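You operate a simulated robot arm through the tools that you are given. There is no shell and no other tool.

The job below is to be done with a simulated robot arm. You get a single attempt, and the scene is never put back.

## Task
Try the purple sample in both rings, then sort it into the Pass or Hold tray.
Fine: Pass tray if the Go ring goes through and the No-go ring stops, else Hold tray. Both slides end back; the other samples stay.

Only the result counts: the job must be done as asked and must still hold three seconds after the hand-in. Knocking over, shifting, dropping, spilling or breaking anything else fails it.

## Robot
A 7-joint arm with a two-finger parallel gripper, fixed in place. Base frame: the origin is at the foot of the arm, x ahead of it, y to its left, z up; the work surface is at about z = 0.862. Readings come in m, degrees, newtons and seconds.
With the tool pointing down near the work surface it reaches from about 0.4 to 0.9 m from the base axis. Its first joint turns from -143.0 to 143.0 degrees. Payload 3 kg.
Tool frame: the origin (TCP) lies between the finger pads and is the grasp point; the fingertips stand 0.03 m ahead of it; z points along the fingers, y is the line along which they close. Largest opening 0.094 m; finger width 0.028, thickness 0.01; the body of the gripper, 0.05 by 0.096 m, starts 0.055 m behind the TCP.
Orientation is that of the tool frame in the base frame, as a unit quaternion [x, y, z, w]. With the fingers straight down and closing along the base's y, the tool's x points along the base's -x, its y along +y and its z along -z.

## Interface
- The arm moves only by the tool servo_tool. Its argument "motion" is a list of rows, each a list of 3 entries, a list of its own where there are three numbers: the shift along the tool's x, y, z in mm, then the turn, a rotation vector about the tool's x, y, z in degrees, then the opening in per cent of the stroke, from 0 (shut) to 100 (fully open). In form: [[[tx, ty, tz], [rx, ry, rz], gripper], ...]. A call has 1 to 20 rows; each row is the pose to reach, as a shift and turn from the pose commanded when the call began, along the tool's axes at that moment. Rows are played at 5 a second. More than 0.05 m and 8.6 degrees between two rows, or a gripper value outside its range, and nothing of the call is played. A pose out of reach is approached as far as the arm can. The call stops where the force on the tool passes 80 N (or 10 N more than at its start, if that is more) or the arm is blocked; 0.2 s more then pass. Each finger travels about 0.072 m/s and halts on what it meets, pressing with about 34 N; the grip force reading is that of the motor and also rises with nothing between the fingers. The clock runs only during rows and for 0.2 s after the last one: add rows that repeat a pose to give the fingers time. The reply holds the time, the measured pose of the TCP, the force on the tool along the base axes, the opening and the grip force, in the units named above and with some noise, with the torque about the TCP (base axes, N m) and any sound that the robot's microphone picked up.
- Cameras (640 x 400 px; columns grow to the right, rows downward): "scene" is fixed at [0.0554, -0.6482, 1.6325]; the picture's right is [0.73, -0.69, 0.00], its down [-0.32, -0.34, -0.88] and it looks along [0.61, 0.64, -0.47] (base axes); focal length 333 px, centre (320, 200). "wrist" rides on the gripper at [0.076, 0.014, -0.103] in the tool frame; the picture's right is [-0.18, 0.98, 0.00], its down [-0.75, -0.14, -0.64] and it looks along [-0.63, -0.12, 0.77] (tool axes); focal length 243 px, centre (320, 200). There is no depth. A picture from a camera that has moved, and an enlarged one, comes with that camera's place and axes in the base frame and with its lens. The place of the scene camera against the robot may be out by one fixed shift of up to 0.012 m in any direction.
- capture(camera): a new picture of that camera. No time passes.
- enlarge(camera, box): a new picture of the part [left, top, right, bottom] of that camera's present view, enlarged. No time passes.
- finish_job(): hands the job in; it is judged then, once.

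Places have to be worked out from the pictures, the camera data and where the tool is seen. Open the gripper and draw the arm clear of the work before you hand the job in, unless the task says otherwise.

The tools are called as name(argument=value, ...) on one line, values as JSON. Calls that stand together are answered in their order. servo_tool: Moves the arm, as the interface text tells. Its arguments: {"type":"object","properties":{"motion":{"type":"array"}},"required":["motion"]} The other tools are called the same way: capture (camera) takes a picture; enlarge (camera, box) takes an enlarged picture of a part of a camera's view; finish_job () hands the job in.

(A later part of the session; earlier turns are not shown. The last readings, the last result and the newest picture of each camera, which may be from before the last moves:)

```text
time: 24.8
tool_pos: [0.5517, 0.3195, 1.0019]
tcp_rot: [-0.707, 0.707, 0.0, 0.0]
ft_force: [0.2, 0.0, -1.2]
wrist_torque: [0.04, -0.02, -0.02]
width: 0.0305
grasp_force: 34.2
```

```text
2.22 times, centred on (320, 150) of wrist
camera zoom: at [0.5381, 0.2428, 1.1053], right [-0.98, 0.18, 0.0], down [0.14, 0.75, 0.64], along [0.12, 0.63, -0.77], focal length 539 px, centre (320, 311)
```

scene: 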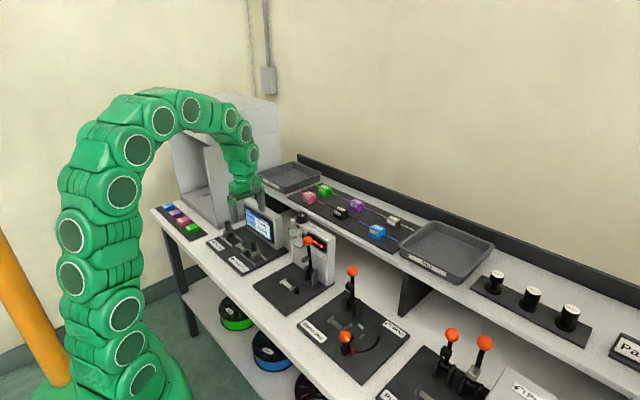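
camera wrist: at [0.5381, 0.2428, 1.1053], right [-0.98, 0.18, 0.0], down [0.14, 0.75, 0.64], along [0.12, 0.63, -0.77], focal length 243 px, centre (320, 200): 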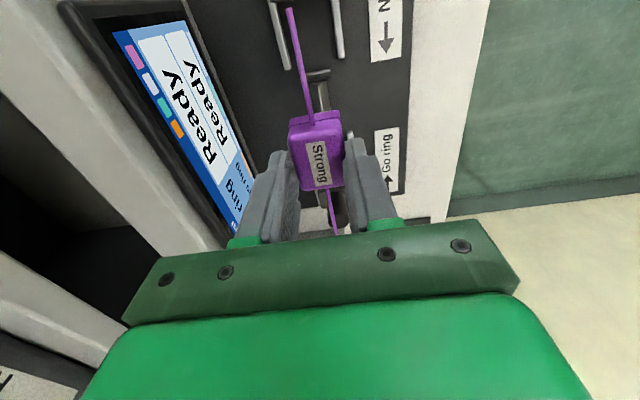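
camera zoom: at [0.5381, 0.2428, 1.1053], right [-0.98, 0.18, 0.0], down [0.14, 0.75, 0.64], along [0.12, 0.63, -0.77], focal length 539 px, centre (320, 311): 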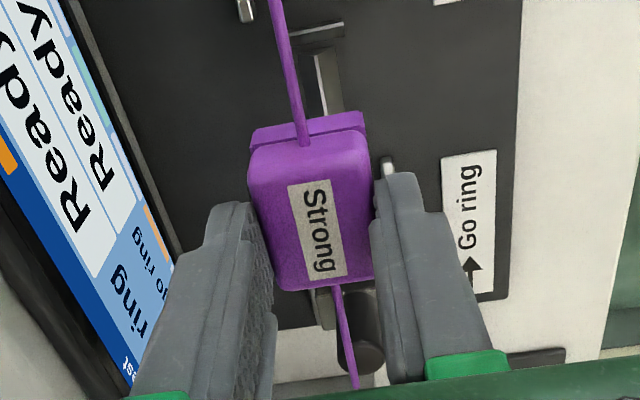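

I zoom both sample and saddle in the scene view, to cross-check their relative alignment before lowering.

enlarge(camera="scene", box=[230, 234, 262, 254])

enlarge(camera="scene", box=[222, 212, 262, 237])

```text
16.00 times, centred on (246, 244) of scene
camera zoom: at [0.0554, -0.6482, 1.6325], right [0.73, -0.69, 0.0], down [-0.32, -0.34, -0.88], along [0.61, 0.64, -0.47], focal length 5334 px, centre (1504, -504)
```

zoom: 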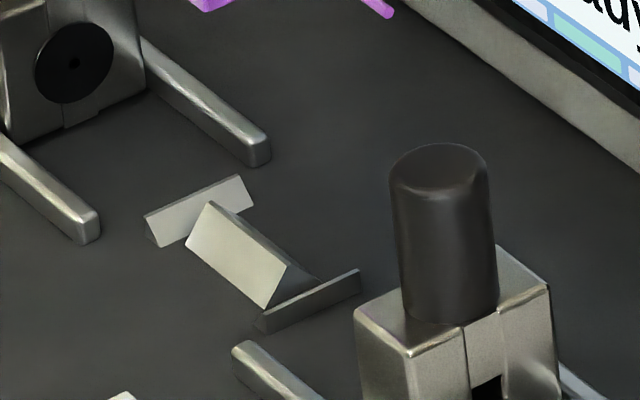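

```text
16.00 times, centred on (242, 224) of scene
camera zoom: at [0.0554, -0.6482, 1.6325], right [0.73, -0.69, 0.0], down [-0.32, -0.34, -0.88], along [0.61, 0.64, -0.47], focal length 5334 px, centre (1568, -192)
```

zoom: 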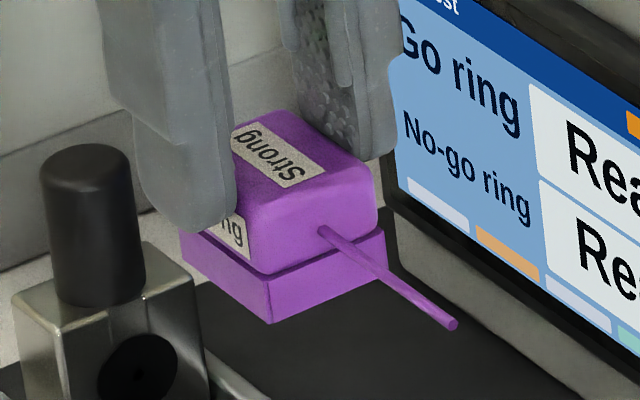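

Both cameras agree on a ridge centre of y≈0.321 and a peak z≈0.872; the sample centre is now at y≈0.3175. I correct by +3.5 mm in y and -0.7 mm in x, and lower to TCP z≈0.925.

servo_tool(motion=[[[-3.5, 0.7, 20], [0, 0, 0], 0], [[-3.5, 0.7, 40], [0, 0, 0], 0], [[-3.5, 0.7, 60], [0, 0, 0], 0], [[-3.5, 0.7, 72], [0, 0, 0], 0], [[-3.5, 0.7, 77], [0, 0, 0], 0], [[-3.5, 0.7, 77], [0, 0, 0], 0]])

enlarge(camera="wrist", box=[240, 40, 400, 240])

enlarge(camera="scene", box=[222, 222, 270, 252])

```text
time: 26.2
tool_pos: [0.5486, 0.3234, 0.9251]
tcp_rot: [-0.707, 0.707, 0.0, 0.0]
ft_force: [0.6, -0.1, -0.8]
wrist_torque: [0.02, 0.01, 0.02]
width: 0.0308
grasp_force: 33.8
```

```text
2.00 times, centred on (320, 140) of wrist
camera zoom: at [0.5358, 0.2479, 1.0281], right [-0.98, 0.18, 0.0], down [0.14, 0.75, 0.64], along [0.12, 0.63, -0.77], focal length 485 px, centre (320, 320)
```

zoom: 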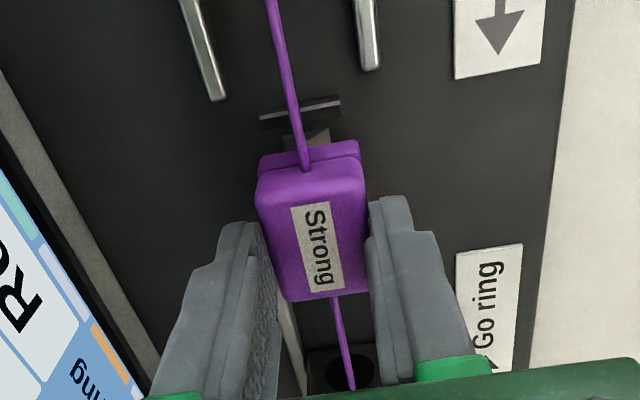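

```text
13.33 times, centred on (246, 237) of scene
camera zoom: at [0.0554, -0.6482, 1.6325], right [0.73, -0.69, 0.0], down [-0.32, -0.34, -0.88], along [0.61, 0.64, -0.47], focal length 4445 px, centre (1307, -293)
```

zoom: 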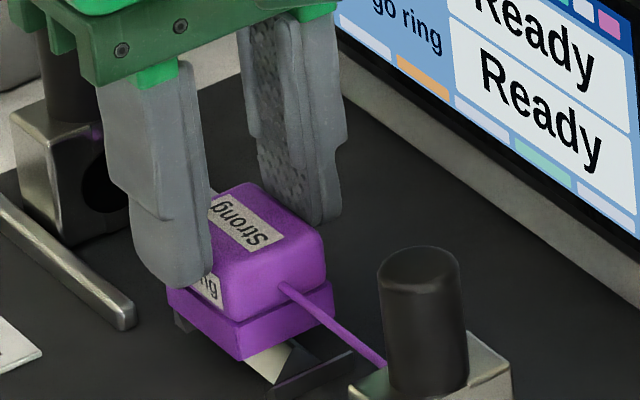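

The sample is over the ridge; both views hint that the block sits 2–4 mm too far to +y between the plates. I shift -2 mm in y and lower in small steps while watching the force.

servo_tool(motion=[[[2, 0, 0], [0, 0, 0], 0], [[2, 0, 2], [0, 0, 0], 0], [[2, 0, 4], [0, 0, 0], 0], [[2, 0, 4], [0, 0, 0], 0]])

enlarge(camera="scene", box=[222, 222, 270, 252])

enlarge(camera="wrist", box=[240, 40, 400, 140])

```text
time: 27.2
tool_pos: [0.5503, 0.3209, 0.9221]
tcp_rot: [-0.707, 0.707, 0.001, -0.001]
ft_force: [0.1, -0.3, -0.2]
wrist_torque: [-0.01, 0.0, -0.01]
width: 0.0306
grasp_force: 33.9
```

```text
13.33 times, centred on (246, 237) of scene
camera zoom: at [0.0554, -0.6482, 1.6325], right [0.73, -0.69, 0.0], down [-0.32, -0.34, -0.88], along [0.61, 0.64, -0.47], focal length 4445 px, centre (1307, -293)
```

zoom: 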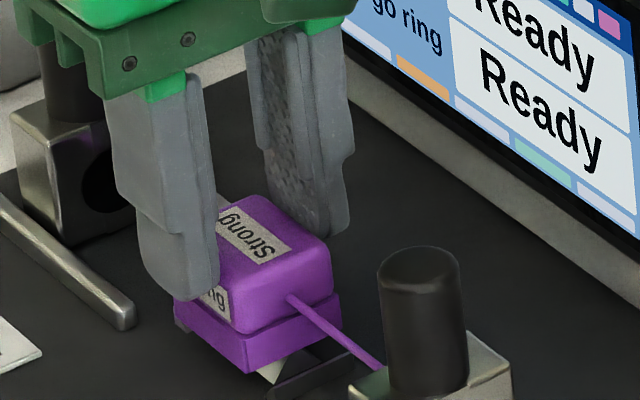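

```text
4.00 times, centred on (320, 90) of wrist
camera zoom: at [0.5365, 0.2459, 1.0246], right [-0.98, 0.18, 0.0], down [0.14, 0.75, 0.64], along [0.12, 0.63, -0.77], focal length 970 px, centre (320, 640)
```

zoom: 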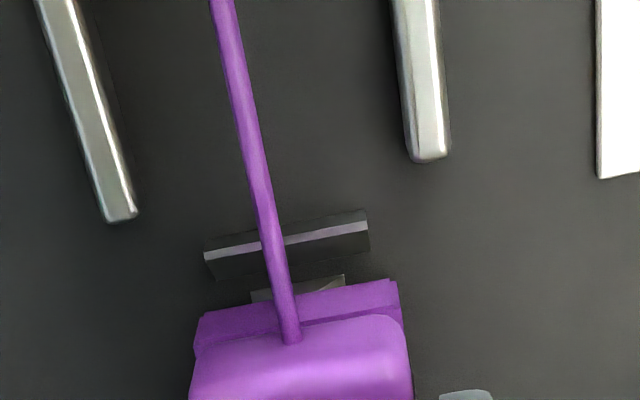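

The x alignment is good; the block's -y face is at y≈0.301 against the plate top at 0.293, so I shift a further -2.5 mm in y to centre it, then lower in 2 mm steps.

servo_tool(motion=[[[2.5, 0, 0], [0, 0, 0], 0], [[2.5, 0, 2], [0, 0, 0], 0], [[2.5, 0, 4], [0, 0, 0], 0], [[2.5, 0, 4], [0, 0, 0], 0]])

enlarge(camera="wrist", box=[240, 40, 400, 140])

enlarge(camera="scene", box=[222, 222, 270, 252])

```text
time: 28.2
tool_pos: [0.5501, 0.3191, 0.9172]
tcp_rot: [0.707, -0.707, 0.0, 0.0]
ft_force: [-0.4, 0.7, 0.0]
wrist_torque: [0.01, -0.01, 0.02]
width: 0.0307
grasp_force: 34.0
```

```text
4.00 times, centred on (320, 90) of wrist
camera zoom: at [0.5366, 0.2432, 1.0206], right [-0.98, 0.18, 0.0], down [0.14, 0.75, 0.64], along [0.12, 0.63, -0.77], focal length 970 px, centre (320, 640)
```

zoom: 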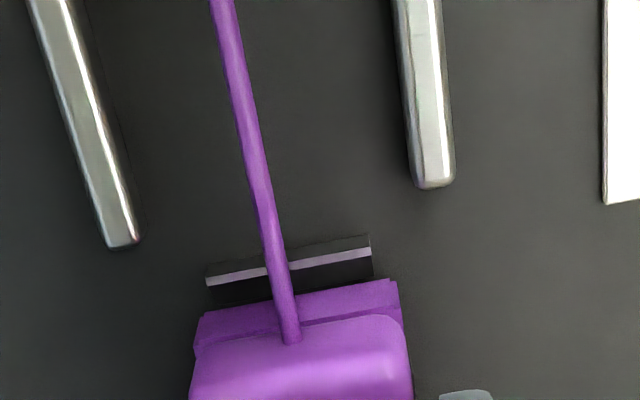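

```text
13.33 times, centred on (246, 237) of scene
camera zoom: at [0.0554, -0.6482, 1.6325], right [0.73, -0.69, 0.0], down [-0.32, -0.34, -0.88], along [0.61, 0.64, -0.47], focal length 4445 px, centre (1307, -293)
```

zoom: 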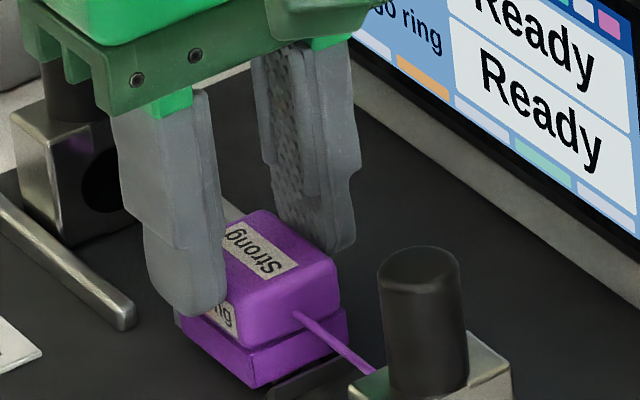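

Still no contact (force about 0) and well centred; I continue down in 1.5 mm steps.

servo_tool(motion=[[[0, 0, 1.5], [0, 0, 0], 0], [[0, 0, 3], [0, 0, 0], 0], [[0, 0, 3], [0, 0, 0], 0]])

enlarge(camera="wrist", box=[240, 40, 400, 140])

enlarge(camera="scene", box=[222, 222, 270, 252])

```text
time: 29.0
tool_pos: [0.55, 0.3195, 0.914]
tcp_rot: [0.707, -0.707, 0.0, 0.0]
ft_force: [-0.8, 0.1, 0.0]
wrist_torque: [0.0, -0.02, 0.02]
width: 0.0306
grasp_force: 34.0
```

```text
4.00 times, centred on (320, 90) of wrist
camera zoom: at [0.5365, 0.2432, 1.0172], right [-0.98, 0.18, 0.0], down [0.14, 0.75, 0.64], along [0.12, 0.63, -0.77], focal length 970 px, centre (320, 640)
```

zoom: 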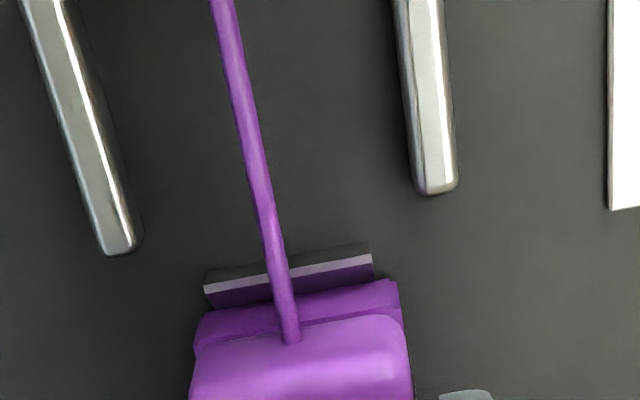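

```text
13.33 times, centred on (246, 237) of scene
camera zoom: at [0.0554, -0.6482, 1.6325], right [0.73, -0.69, 0.0], down [-0.32, -0.34, -0.88], along [0.61, 0.64, -0.47], focal length 4445 px, centre (1307, -293)
```

zoom: 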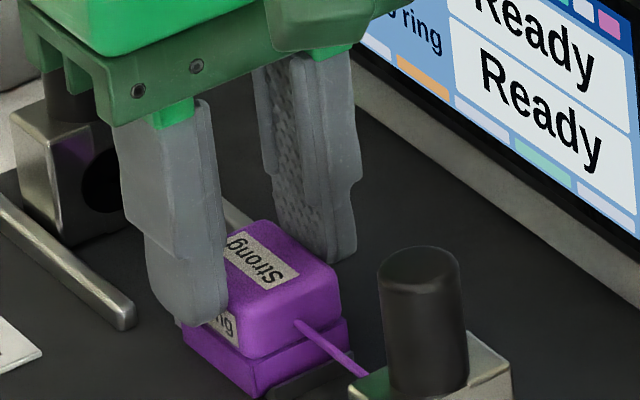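

Still free. I continue in small steps.

servo_tool(motion=[[[0, 0, 1], [0, 0, 0], 0], [[0, 0, 2], [0, 0, 0], 0], [[0, 0, 2], [0, 0, 0], 0]])

enlarge(camera="scene", box=[222, 222, 270, 252])

```text
time: 29.8
tool_pos: [0.5501, 0.3196, 0.9131]
tcp_rot: [0.707, -0.707, 0.0, -0.001]
ft_force: [-7.6, -1.5, 34.2]
wrist_torque: [-0.15, 0.27, 0.0]
width: 0.0309
grasp_force: 33.4
```

```text
13.33 times, centred on (246, 237) of scene
camera zoom: at [0.0554, -0.6482, 1.6325], right [0.73, -0.69, 0.0], down [-0.32, -0.34, -0.88], along [0.61, 0.64, -0.47], focal length 4445 px, centre (1307, -293)
```

zoom: 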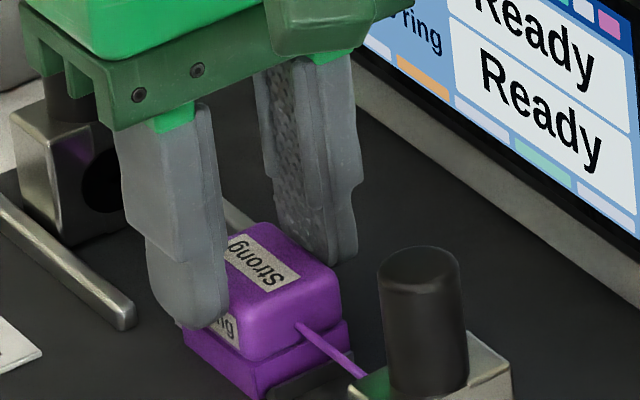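

Contact: 34 N upward with -7.6 N in x, so the groove has met the ridge with the sample slightly to +x. I back up 1 mm and ease 0.5 mm to -x to relieve the load before releasing.

servo_tool(motion=[[[0, 0.5, -1], [0, 0, 0], 0], [[0, 0.5, -1], [0, 0, 0], 0]])

```text
time: 30.4
tool_pos: [0.5494, 0.3189, 0.9139]
tcp_rot: [0.707, -0.707, 0.0, 0.0]
ft_force: [4.6, 0.7, 11.2]
wrist_torque: [0.1, -0.28, 0.0]
width: 0.0306
grasp_force: 34.2
```

The side force flipped, so the centre lies between the two positions. I move back 0.2 mm and up 0.3 mm, then open gently.

servo_tool(motion=[[[0, -0.2, -0.3], [0, 0, 0], 0], [[0, -0.2, -0.3], [0, 0, 0], 0], [[0, -0.2, -0.3], [0, 0, 0], 38], [[0, -0.2, -0.3], [0, 0, 0], 45], [[0, -0.2, -0.3], [0, 0, 0], 52], [[0, -0.2, -0.3], [0, 0, 0], 60], [[0, -0.2, -0.3], [0, 0, 0], 60]])

enlarge(camera="wrist", box=[240, 40, 400, 240])

enlarge(camera="scene", box=[222, 222, 270, 252])

```text
time: 32.0
tool_pos: [0.5501, 0.3196, 0.914]
tcp_rot: [-0.707, 0.707, 0.0, 0.0]
ft_force: [-0.9, 0.7, -0.7]
wrist_torque: [-0.02, 0.0, -0.02]
width: 0.0566
grasp_force: 0.0
```

```text
2.00 times, centred on (320, 140) of wrist
camera zoom: at [0.5363, 0.2432, 1.0164], right [-0.98, 0.18, 0.0], down [0.14, 0.75, 0.64], along [0.12, 0.63, -0.77], focal length 485 px, centre (320, 320)
```

zoom: 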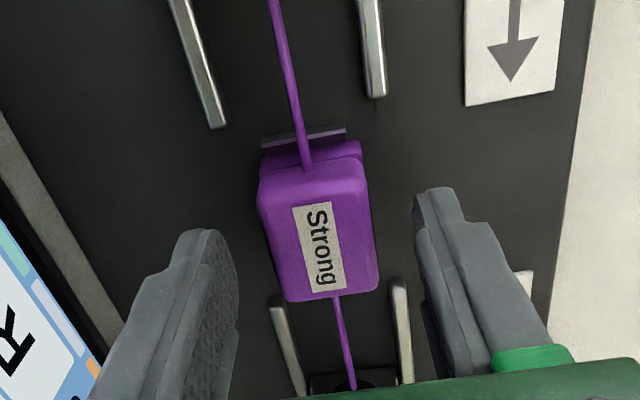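

```text
13.33 times, centred on (246, 237) of scene
camera zoom: at [0.0554, -0.6482, 1.6325], right [0.73, -0.69, 0.0], down [-0.32, -0.34, -0.88], along [0.61, 0.64, -0.47], focal length 4445 px, centre (1307, -293)
```

zoom: 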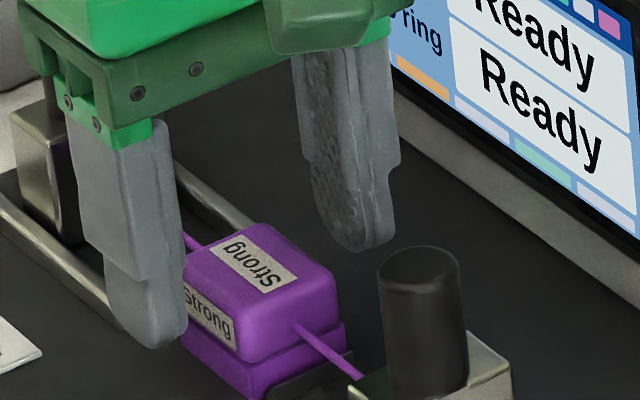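

The sample is released and seated on the saddle. I rise straight up to inspect it and the ring alignment.

servo_tool(motion=[[[0, 0, -20], [0, 0, 0], 60], [[0, 0, -45], [0, 0, 0], 60], [[0, 0, -75], [0, 0, 0], 60], [[0, 0, -75], [0, 0, 0], 60]])

capture(camera="wrist")

enlarge(camera="wrist", box=[240, 0, 400, 240])

enlarge(camera="scene", box=[210, 205, 290, 255])

```text
time: 33.0
tool_pos: [0.5502, 0.319, 0.9874]
tcp_rot: [0.708, -0.706, 0.0, 0.001]
ft_force: [0.0, -0.4, 0.6]
wrist_torque: [0.03, -0.02, 0.02]
width: 0.0565
grasp_force: 0.1
```

```text
taken
camera wrist: at [0.5366, 0.2436, 1.0908], right [-0.98, 0.18, 0.0], down [0.14, 0.75, 0.64], along [0.12, 0.63, -0.77], focal length 243 px, centre (320, 200)
```

wrist: 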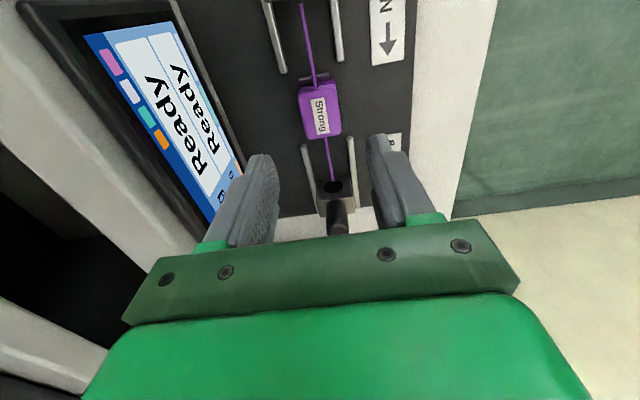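

```text
1.67 times, centred on (320, 120) of wrist
camera zoom: at [0.5366, 0.2436, 1.0908], right [-0.98, 0.18, 0.0], down [0.14, 0.75, 0.64], along [0.12, 0.63, -0.77], focal length 404 px, centre (320, 333)
```

zoom: 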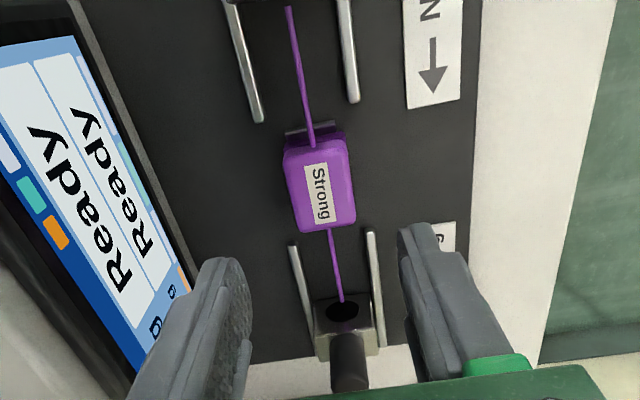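

```text
8.00 times, centred on (250, 230) of scene
camera zoom: at [0.0554, -0.6482, 1.6325], right [0.73, -0.69, 0.0], down [-0.32, -0.34, -0.88], along [0.61, 0.64, -0.47], focal length 2667 px, centre (880, -40)
```

zoom: 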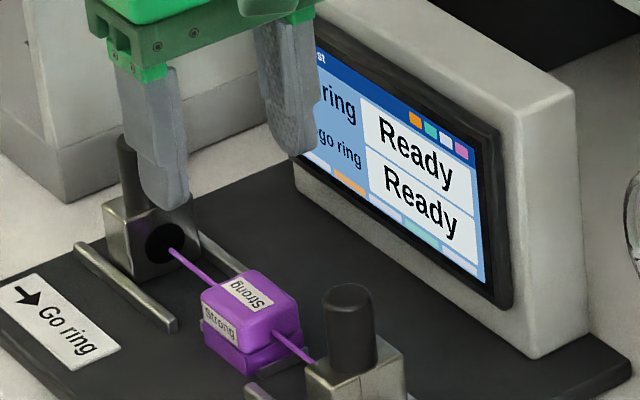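

The sample sits well, its rod pointing into the Go ring's bore. The Go knob is at about (0.551, 0.411) with its top near z 0.94. I move above it at this height.

servo_tool(motion=[[[-30, 0, 0], [0, 0, 0], 60], [[-60, 0, 0], [0, 0, 0], 60], [[-92, -1, 0], [0, 0, 0], 60], [[-92, -1, 0], [0, 0, 0], 60]])

capture(camera="wrist")

enlarge(camera="scene", box=[205, 195, 285, 245])

enlarge(camera="wrist", box=[240, 60, 400, 240])

```text
time: 34.0
tool_pos: [0.5491, 0.4124, 0.9864]
tcp_rot: [0.707, -0.707, 0.0, 0.0]
ft_force: [0.6, -0.9, 0.4]
wrist_torque: [0.05, -0.02, -0.01]
width: 0.0565
grasp_force: 0.0
```

```text
taken
camera wrist: at [0.5362, 0.3364, 1.0898], right [-0.98, 0.18, 0.0], down [0.14, 0.75, 0.64], along [0.12, 0.63, -0.77], focal length 243 px, centre (320, 200)
```

wrist: 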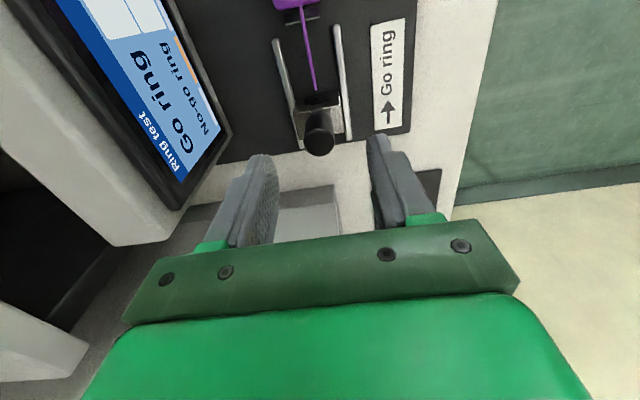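

```text
8.00 times, centred on (245, 220) of scene
camera zoom: at [0.0554, -0.6482, 1.6325], right [0.73, -0.69, 0.0], down [-0.32, -0.34, -0.88], along [0.61, 0.64, -0.47], focal length 2667 px, centre (920, 40)
```

zoom: 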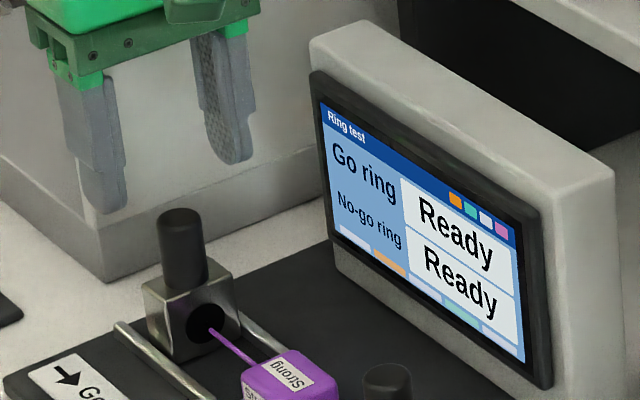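

```text
2.22 times, centred on (320, 150) of wrist
camera zoom: at [0.5362, 0.3364, 1.0898], right [-0.98, 0.18, 0.0], down [0.14, 0.75, 0.64], along [0.12, 0.63, -0.77], focal length 539 px, centre (320, 311)
```

zoom: 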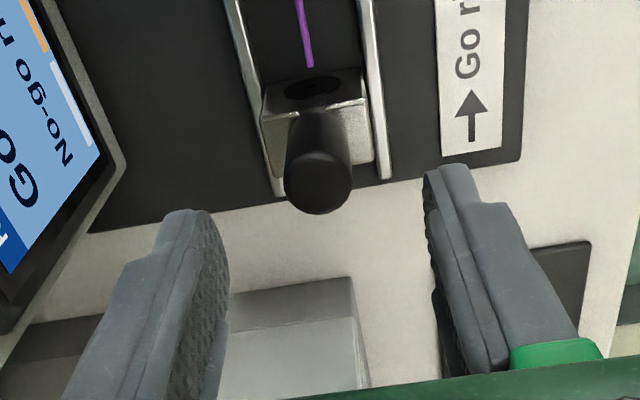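

The knob is at (0.551, 0.409), its top at 0.94. I correct slightly, descend to TCP z≈0.935 with the fingers on either side, and close.

servo_tool(motion=[[[2, -1, 20], [0, 0, 0], 60], [[2, -1, 40], [0, 0, 0], 60], [[2, -1, 51], [0, 0, 0], 60], [[2, -1, 51], [0, 0, 0], 60]])

enlarge(camera="wrist", box=[240, 60, 400, 240])

enlarge(camera="scene", box=[205, 205, 285, 255])

```text
time: 35.0
tool_pos: [0.5508, 0.4094, 0.9376]
tcp_rot: [0.707, -0.707, 0.001, 0.0]
ft_force: [-0.2, -1.2, 0.0]
wrist_torque: [0.02, -0.02, -0.01]
width: 0.0564
grasp_force: 0.0
```

```text
2.22 times, centred on (320, 150) of wrist
camera zoom: at [0.5383, 0.3332, 1.0397], right [-0.98, 0.18, 0.0], down [0.14, 0.75, 0.64], along [0.12, 0.63, -0.77], focal length 539 px, centre (320, 311)
```

zoom: 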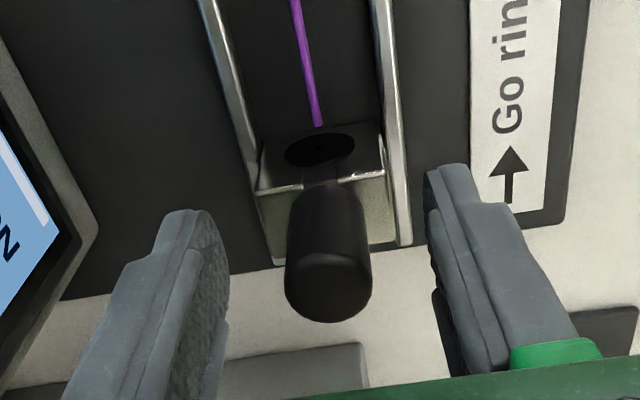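

```text
8.00 times, centred on (245, 230) of scene
camera zoom: at [0.0554, -0.6482, 1.6325], right [0.73, -0.69, 0.0], down [-0.32, -0.34, -0.88], along [0.61, 0.64, -0.47], focal length 2667 px, centre (920, -40)
```

zoom: 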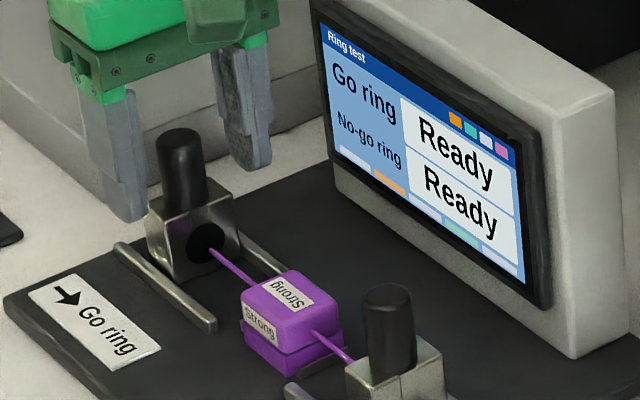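

The knob is centred between the fingers. I close on it.

servo_tool(motion=[[[0, 0, 0], [0, 0, 0], 40], [[0, 0, 0], [0, 0, 0], 20], [[0, 0, 0], [0, 0, 0], 0], [[0, 0, 0], [0, 0, 0], 0], [[0, 0, 0], [0, 0, 0], 0]])

enlarge(camera="scene", box=[205, 205, 285, 255])

```text
time: 36.2
tool_pos: [0.5499, 0.4102, 0.9371]
tcp_rot: [0.708, -0.706, -0.001, 0.0]
ft_force: [-35.9, -2.0, 5.4]
wrist_torque: [-0.15, 0.53, 0.1]
width: 0.0211
grasp_force: 44.6
```

```text
8.00 times, centred on (245, 230) of scene
camera zoom: at [0.0554, -0.6482, 1.6325], right [0.73, -0.69, 0.0], down [-0.32, -0.34, -0.88], along [0.61, 0.64, -0.47], focal length 2667 px, centre (920, -40)
```

zoom: 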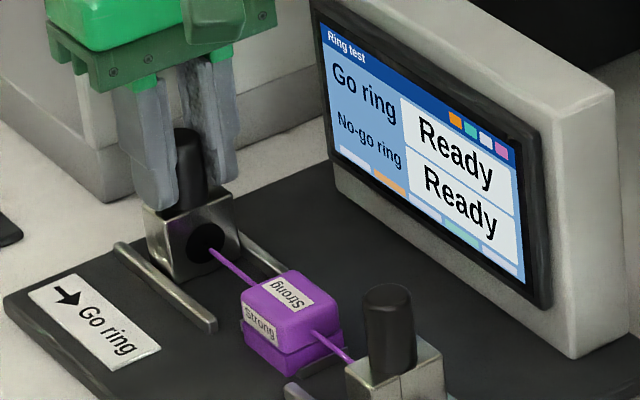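

Gripped, but with -36 N in x, so the TCP is about 1 mm too far to +x. I shift 1 mm to -x to relieve the side load.

servo_tool(motion=[[[0, 0.5, 0], [0, 0, 0], 0], [[0, 1, 0], [0, 0, 0], 0], [[0, 1, 0], [0, 0, 0], 0]])

```text
time: 37.0
tool_pos: [0.551, 0.4098, 0.9356]
tcp_rot: [0.707, -0.707, 0.0, 0.001]
ft_force: [-37.3, -2.4, -10.6]
wrist_torque: [-0.03, 0.61, 0.1]
width: 0.0215
grasp_force: 45.2
```

The side force did not change. I look closely at how the fingers hold the knob.

enlarge(camera="wrist", box=[260, 110, 400, 240])

enlarge(camera="scene", box=[212, 208, 252, 243])

```text
3.08 times, centred on (330, 175) of wrist
camera zoom: at [0.537, 0.3334, 1.0398], right [-0.98, 0.18, 0.0], down [0.14, 0.75, 0.64], along [0.12, 0.63, -0.77], focal length 746 px, centre (289, 277)
```

zoom: 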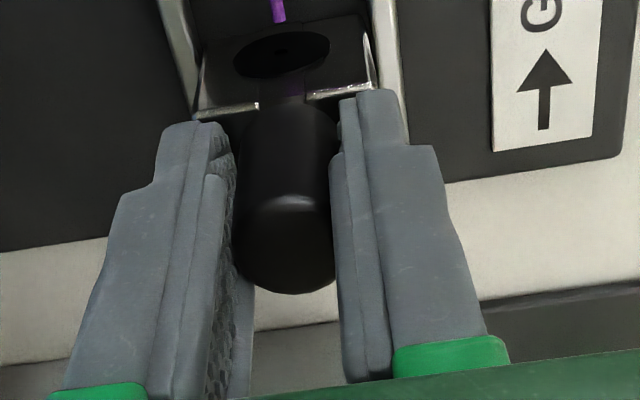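

```text
11.43 times, centred on (232, 226) of scene
camera zoom: at [0.0554, -0.6482, 1.6325], right [0.73, -0.69, 0.0], down [-0.32, -0.34, -0.88], along [0.61, 0.64, -0.47], focal length 3810 px, centre (1326, -91)
```

zoom: 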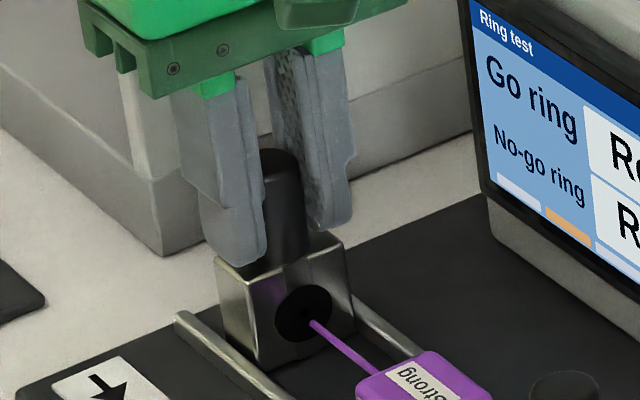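

The -x finger bears on the knob while the other side shows a slight gap. I open a little, move another 1 mm to -x and close again, to see whether the load balances.

servo_tool(motion=[[[0, 0, 0], [0, 0, 0], 40], [[0, 0, 0], [0, 0, 0], 40], [[0, 0, 0], [0, 0, 0], 40]])

enlarge(camera="wrist", box=[260, 110, 400, 240])

```text
time: 37.8
tool_pos: [0.5506, 0.4087, 0.9367]
tcp_rot: [0.707, -0.707, 0.001, 0.0]
ft_force: [0.3, -0.4, 0.2]
wrist_torque: [0.0, -0.01, 0.0]
width: 0.0377
grasp_force: 0.0
```

```text
3.08 times, centred on (330, 175) of wrist
camera zoom: at [0.5378, 0.3335, 1.0404], right [-0.98, 0.18, 0.0], down [0.14, 0.75, 0.64], along [0.12, 0.63, -0.77], focal length 746 px, centre (289, 277)
```

zoom: 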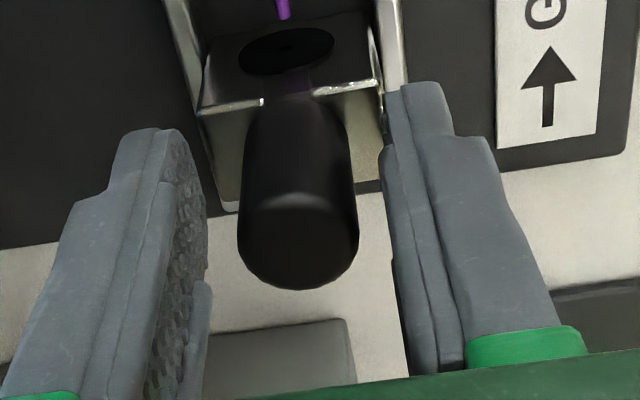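

Now free again. The image suggests the knob is still about 1.5 mm to -x of the tool axis, so I shift and close once more.

servo_tool(motion=[[[0, 1.5, 0], [0, 0, 0], 40], [[0, 1.5, 0], [0, 0, 0], 30], [[0, 1.5, 0], [0, 0, 0], 24], [[0, 1.5, 0], [0, 0, 0], 20], [[0, 1.5, 0], [0, 0, 0], 20]])

enlarge(camera="wrist", box=[260, 110, 400, 240])

```text
time: 39.0
tool_pos: [0.5495, 0.4089, 0.9375]
tcp_rot: [-0.707, 0.707, 0.0, 0.0]
ft_force: [7.8, -0.6, -1.0]
wrist_torque: [0.0, -0.21, -0.03]
width: 0.0229
grasp_force: 3.8
```

```text
3.08 times, centred on (330, 175) of wrist
camera zoom: at [0.536, 0.3336, 1.0401], right [-0.98, 0.18, 0.0], down [0.14, 0.75, 0.64], along [0.12, 0.63, -0.77], focal length 746 px, centre (289, 277)
```

zoom: 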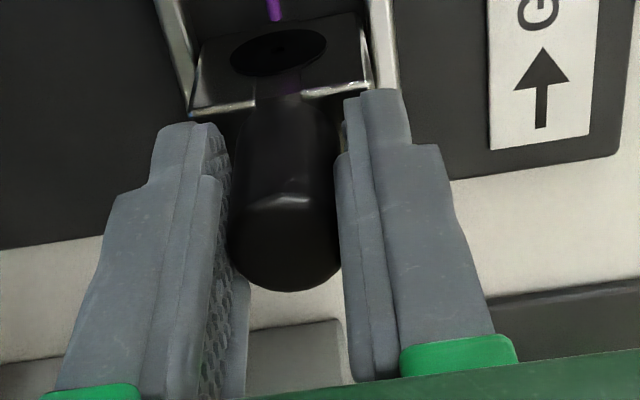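

Now the +x finger touches first (+8 N), so the centre lies between. I move back 0.7 mm to +x and close further.

servo_tool(motion=[[[0, -0.7, 0], [0, 0, 0], 24], [[0, -0.7, 0], [0, 0, 0], 24], [[0, -0.7, 0], [0, 0, 0], 18], [[0, -0.7, 0], [0, 0, 0], 12], [[0, -0.7, 0], [0, 0, 0], 12]])

```text
time: 40.2
tool_pos: [0.5499, 0.4103, 0.9358]
tcp_rot: [0.708, -0.707, 0.0, 0.0]
ft_force: [4.1, 0.7, -1.0]
wrist_torque: [0.2, -0.06, -0.01]
width: 0.0215
grasp_force: 44.7
```

Balanced now (4 N net, firm grip). I slide the Go ring toward the sample, 2 mm per row, watching the force along y.

servo_tool(motion=[[[2, 0, 0], [0, 0, 0], 12], [[4, 0, 0], [0, 0, 0], 12], [[6, 0, 0], [0, 0, 0], 12], [[6, 0, 0], [0, 0, 0], 12]])

enlarge(camera="scene", box=[205, 205, 285, 255])

```text
time: 41.2
tool_pos: [0.549, 0.4049, 0.9373]
tcp_rot: [0.708, -0.706, 0.0, 0.0]
ft_force: [7.1, 11.0, 8.7]
wrist_torque: [-0.2, -0.09, 0.06]
width: 0.0214
grasp_force: 44.6
```

```text
8.00 times, centred on (245, 230) of scene
camera zoom: at [0.0554, -0.6482, 1.6325], right [0.73, -0.69, 0.0], down [-0.32, -0.34, -0.88], along [0.61, 0.64, -0.47], focal length 2667 px, centre (920, -40)
```

zoom: 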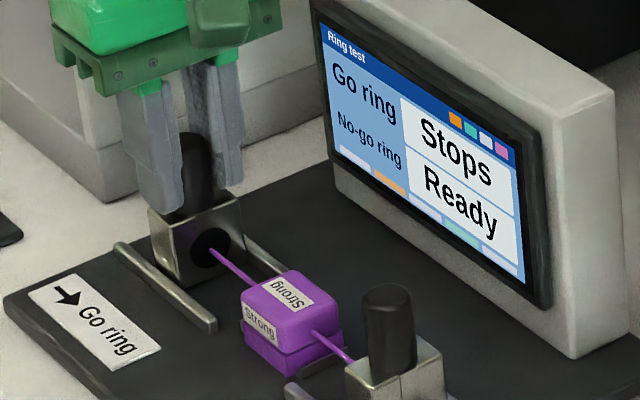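

The screen now says the Go ring "Stops" after about 6 mm, at only 11 N. I look closely at the rod end and the seat before judging whether this is real.

enlarge(camera="scene", box=[222, 225, 254, 245])

enlarge(camera="scene", box=[230, 232, 262, 252])

enlarge(camera="wrist", box=[260, 0, 380, 150])

```text
16.00 times, centred on (238, 235) of scene
camera zoom: at [0.0554, -0.6482, 1.6325], right [0.73, -0.69, 0.0], down [-0.32, -0.34, -0.88], along [0.61, 0.64, -0.47], focal length 5334 px, centre (1632, -360)
```

zoom: 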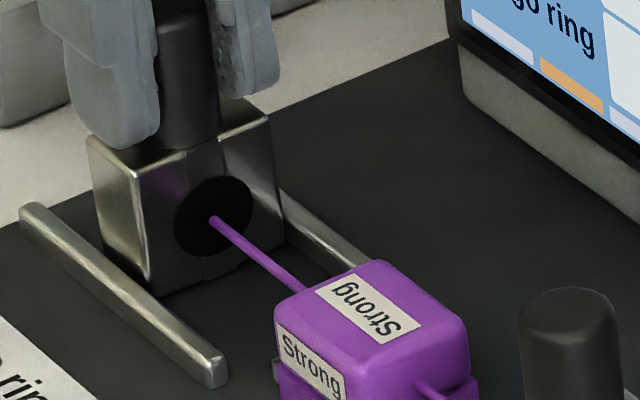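

```text
16.00 times, centred on (246, 242) of scene
camera zoom: at [0.0554, -0.6482, 1.6325], right [0.73, -0.69, 0.0], down [-0.32, -0.34, -0.88], along [0.61, 0.64, -0.47], focal length 5334 px, centre (1504, -472)
```

zoom: 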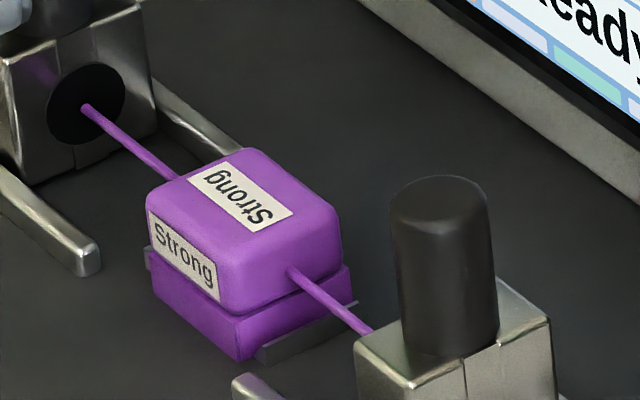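

```text
2.67 times, centred on (320, 75) of wrist
camera zoom: at [0.5366, 0.3278, 1.0402], right [-0.98, 0.18, 0.0], down [0.14, 0.75, 0.64], along [0.12, 0.63, -0.77], focal length 647 px, centre (320, 533)
```

zoom: 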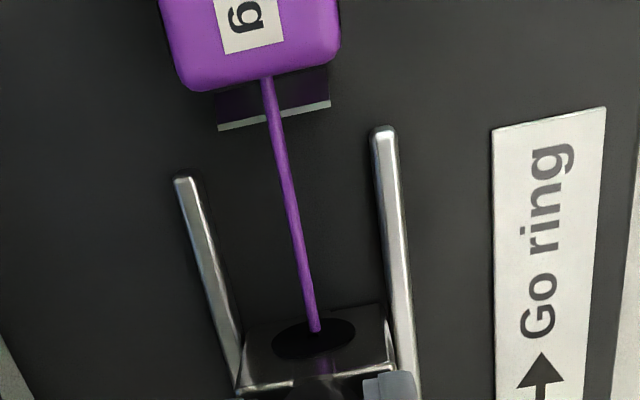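

The rod end is centred on the bore, but I may simply have paused mid-stroke. I push a little further in 1 mm rows to see whether the ring yields.

servo_tool(motion=[[[1, 0, 0], [0, 0, 0], 12], [[1, 0, 0], [0, 0, 0], 12]])

enlarge(camera="scene", box=[222, 215, 282, 250])

```text
time: 41.8
tool_pos: [0.5491, 0.4029, 0.9372]
tcp_rot: [0.708, -0.706, -0.001, 0.0]
ft_force: [7.9, 36.7, -2.0]
wrist_torque: [1.03, -0.13, 0.04]
width: 0.0215
grasp_force: 45.3
```

```text
10.67 times, centred on (252, 232) of scene
camera zoom: at [0.0554, -0.6482, 1.6325], right [0.73, -0.69, 0.0], down [-0.32, -0.34, -0.88], along [0.61, 0.64, -0.47], focal length 3556 px, centre (1045, -147)
```

zoom: 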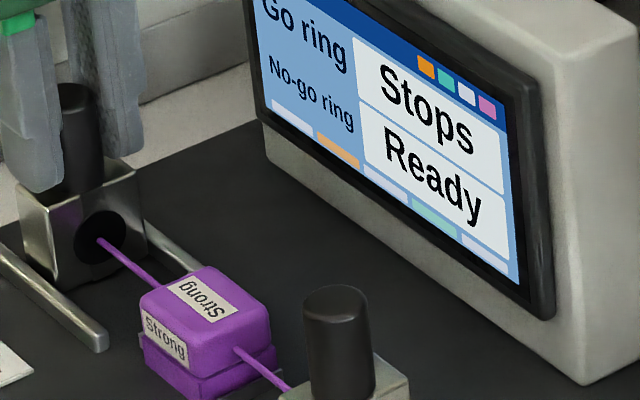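

Force jumped to 37 N for 1 mm, so this is a hard stop and the screen says "Stops". I withdraw the Go slide to its home position and then check that the sample's seating is good enough to trust this.

servo_tool(motion=[[[-2, 0, 0], [0, 0, 0], 12], [[-4, 0, 0], [0, 0, 0], 12], [[-6, 0, 0], [0, 0, 0], 12], [[-7.2, 0, 0], [0, 0, 0], 12], [[-7.2, 0, 0], [0, 0, 0], 12]])

enlarge(camera="scene", box=[210, 210, 282, 250])

enlarge(camera="wrist", box=[260, 0, 380, 150])

```text
time: 43.0
tool_pos: [0.5499, 0.4099, 0.9377]
tcp_rot: [-0.707, 0.708, 0.0, -0.001]
ft_force: [9.4, -10.6, 1.7]
wrist_torque: [-0.96, -0.12, 0.0]
width: 0.0214
grasp_force: 44.8
```

```text
8.89 times, centred on (246, 230) of scene
camera zoom: at [0.0554, -0.6482, 1.6325], right [0.73, -0.69, 0.0], down [-0.32, -0.34, -0.88], along [0.61, 0.64, -0.47], focal length 2963 px, centre (978, -67)
```

zoom: 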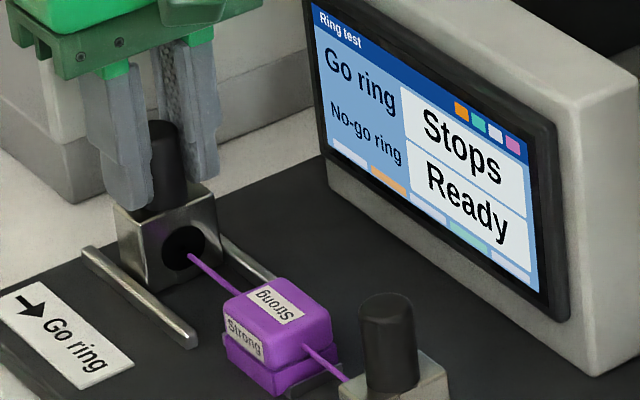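

```text
2.67 times, centred on (320, 75) of wrist
camera zoom: at [0.5367, 0.3336, 1.0404], right [-0.98, 0.18, 0.0], down [0.14, 0.75, 0.64], along [0.12, 0.63, -0.77], focal length 647 px, centre (320, 533)
```

zoom: 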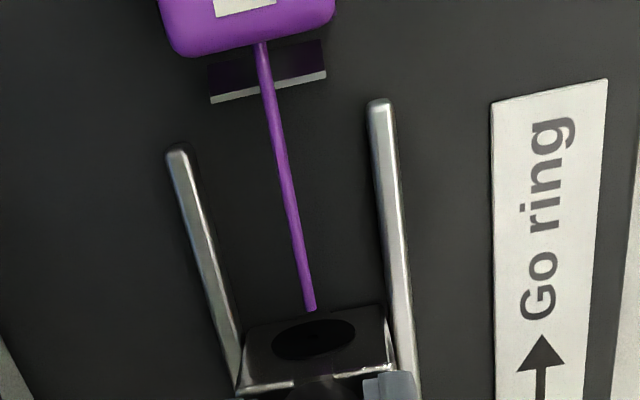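

"Stops" stays latched with the slide home. I zoom into the rod end against the bore's centre to check alignment.

enlarge(camera="scene", box=[223, 226, 243, 246])

enlarge(camera="wrist", box=[295, 80, 345, 140])

enlarge(camera="scene", box=[232, 238, 256, 256])

```text
16.00 times, centred on (233, 236) of scene
camera zoom: at [0.0554, -0.6482, 1.6325], right [0.73, -0.69, 0.0], down [-0.32, -0.34, -0.88], along [0.61, 0.64, -0.47], focal length 5334 px, centre (1712, -376)
```

zoom: 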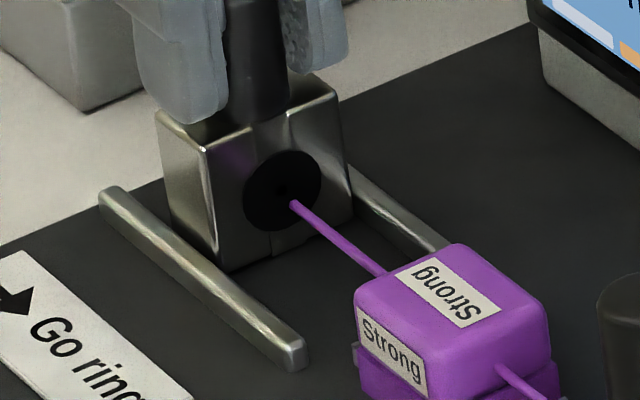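

```text
6.67 times, centred on (320, 110) of wrist
camera zoom: at [0.5367, 0.3336, 1.0404], right [-0.98, 0.18, 0.0], down [0.14, 0.75, 0.64], along [0.12, 0.63, -0.77], focal length 1618 px, centre (320, 800)
```

zoom: 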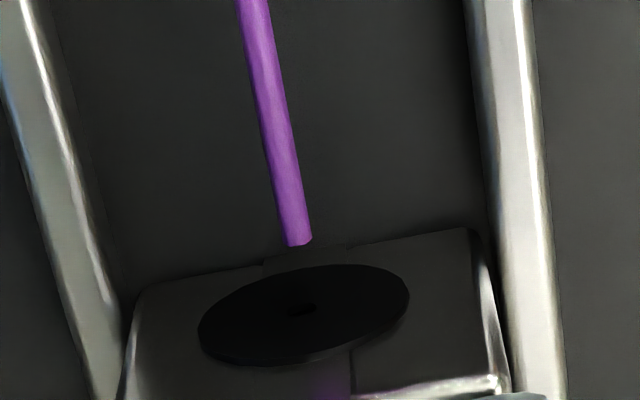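

```text
16.00 times, centred on (244, 247) of scene
camera zoom: at [0.0554, -0.6482, 1.6325], right [0.73, -0.69, 0.0], down [-0.32, -0.34, -0.88], along [0.61, 0.64, -0.47], focal length 5334 px, centre (1536, -552)
```

zoom: 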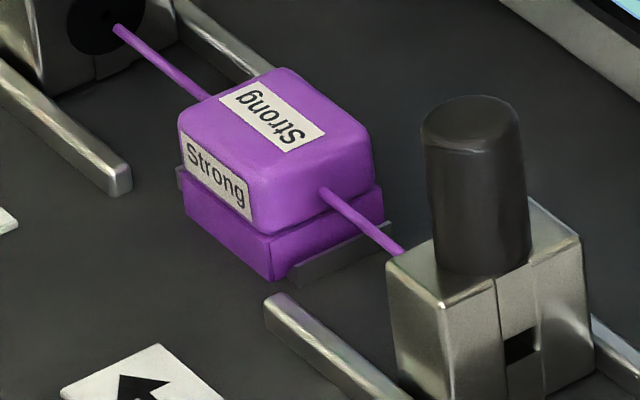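

By my projection the rod tip would meet the disk about 0.8 mm off the hole's centre in x, which makes the seating worth double-checking. I release the knob, rise clear and look at the sample between its plates.

servo_tool(motion=[[[0, 0, 0], [0, 0, 0], 30], [[0, 0, 0], [0, 0, 0], 60], [[0, 0, 0], [0, 0, 0], 60], [[0, 0, -25], [0, 0, 0], 60], [[0, 0, -50], [0, 0, 0], 60], [[30, 0, -50], [0, 0, 0], 60], [[50, 0, -50], [0, 0, 0], 60], [[50, 0, -50], [0, 0, 0], 60]])

enlarge(camera="wrist", box=[260, 0, 380, 120])

enlarge(camera="wrist", box=[270, 110, 380, 220])

enlarge(camera="scene", box=[220, 220, 270, 255])

```text
time: 44.8
tool_pos: [0.5504, 0.3621, 0.986]
tcp_rot: [0.707, -0.707, 0.0, 0.0]
ft_force: [0.2, 0.1, -0.2]
wrist_torque: [-0.01, 0.04, 0.03]
width: 0.0563
grasp_force: 0.0
```

```text
3.33 times, centred on (320, 60) of wrist
camera zoom: at [0.538, 0.285, 1.0898], right [-0.98, 0.18, 0.0], down [0.14, 0.75, 0.64], along [0.12, 0.63, -0.77], focal length 809 px, centre (320, 667)
```

zoom: 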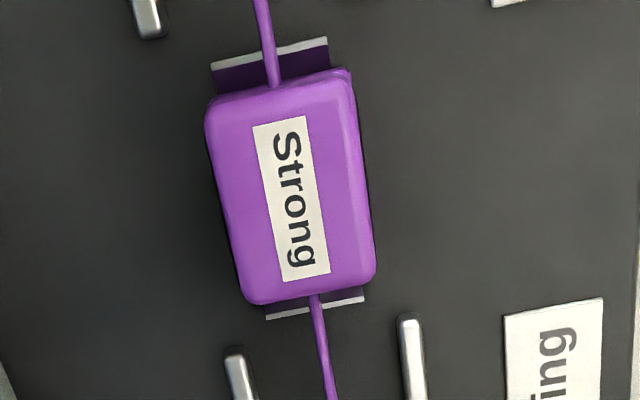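

```text
3.64 times, centred on (325, 165) of wrist
camera zoom: at [0.538, 0.285, 1.0898], right [-0.98, 0.18, 0.0], down [0.14, 0.75, 0.64], along [0.12, 0.63, -0.77], focal length 882 px, centre (302, 327)
```

zoom: 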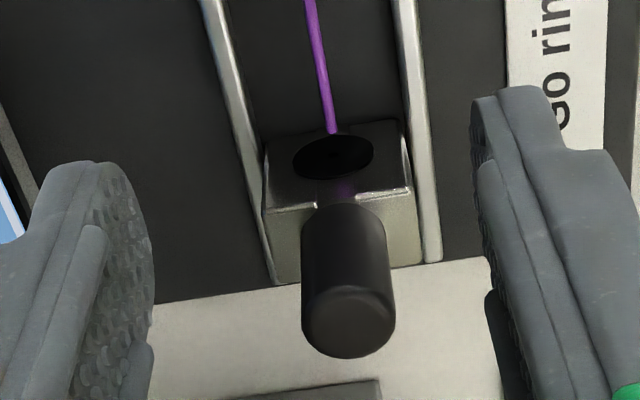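

```text
11.43 times, centred on (245, 238) of scene
camera zoom: at [0.0554, -0.6482, 1.6325], right [0.73, -0.69, 0.0], down [-0.32, -0.34, -0.88], along [0.61, 0.64, -0.47], focal length 3810 px, centre (1177, -229)
```

zoom: 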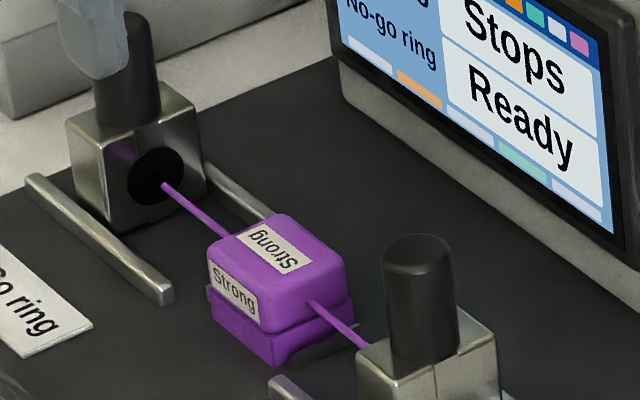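

With the gripper off, the rod points squarely at the hole, so the gripped test may have been biased by side load. I'll repeat the Go test by pushing the knob from behind with closed fingers, which puts no side load on the ring; first I move over to behind the knob, still high.

servo_tool(motion=[[[-30, 0, 0], [0, 0, 0], 40], [[-55, 0.5, 0], [0, 0, 0], 20], [[-78, 0.7, 0], [0, 0, 0], 0], [[-78, 0.7, 0], [0, 0, 0], 0], [[-78, 0.7, 0], [0, 0, 0], 0]])

capture(camera="wrist")

capture(camera="scene")

enlarge(camera="scene", box=[190, 190, 280, 250])

```text
time: 46.0
tool_pos: [0.5497, 0.4396, 0.988]
tcp_rot: [0.708, -0.706, 0.0, 0.0]
ft_force: [-1.3, 0.1, 0.4]
wrist_torque: [0.0, 0.04, -0.02]
width: 0.0
grasp_force: 33.0
```

```text
taken
camera wrist: at [0.5366, 0.3632, 1.0911], right [-0.98, 0.18, 0.0], down [0.14, 0.75, 0.64], along [0.12, 0.63, -0.77], focal length 243 px, centre (320, 200)
```

wrist: 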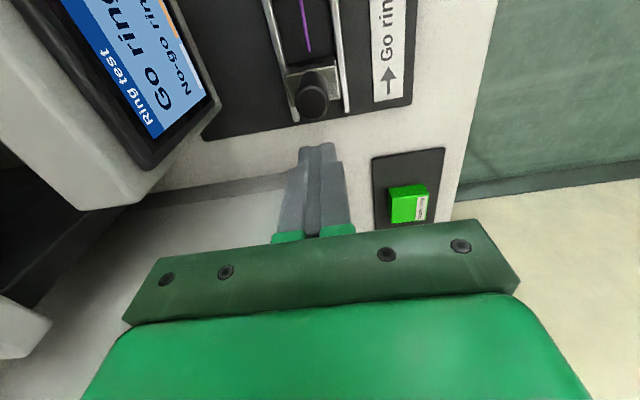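

```text
taken
```

scene: 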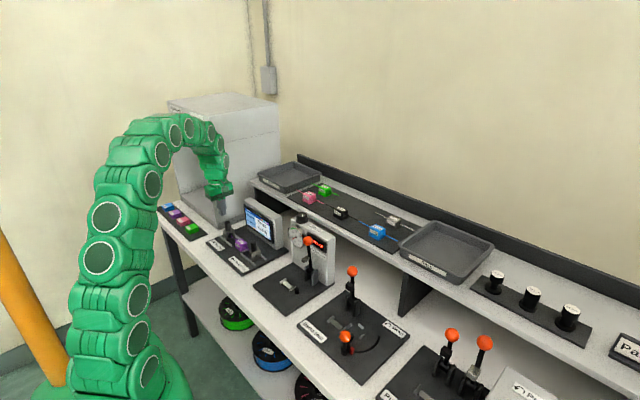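

```text
6.67 times, centred on (235, 220) of scene
camera zoom: at [0.0554, -0.6482, 1.6325], right [0.73, -0.69, 0.0], down [-0.32, -0.34, -0.88], along [0.61, 0.64, -0.47], focal length 2222 px, centre (887, 67)
```

zoom: 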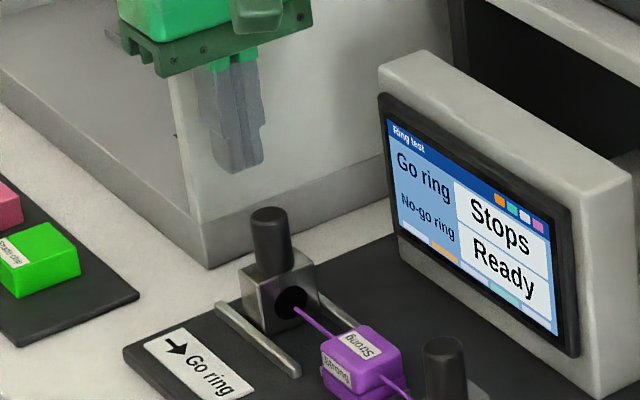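

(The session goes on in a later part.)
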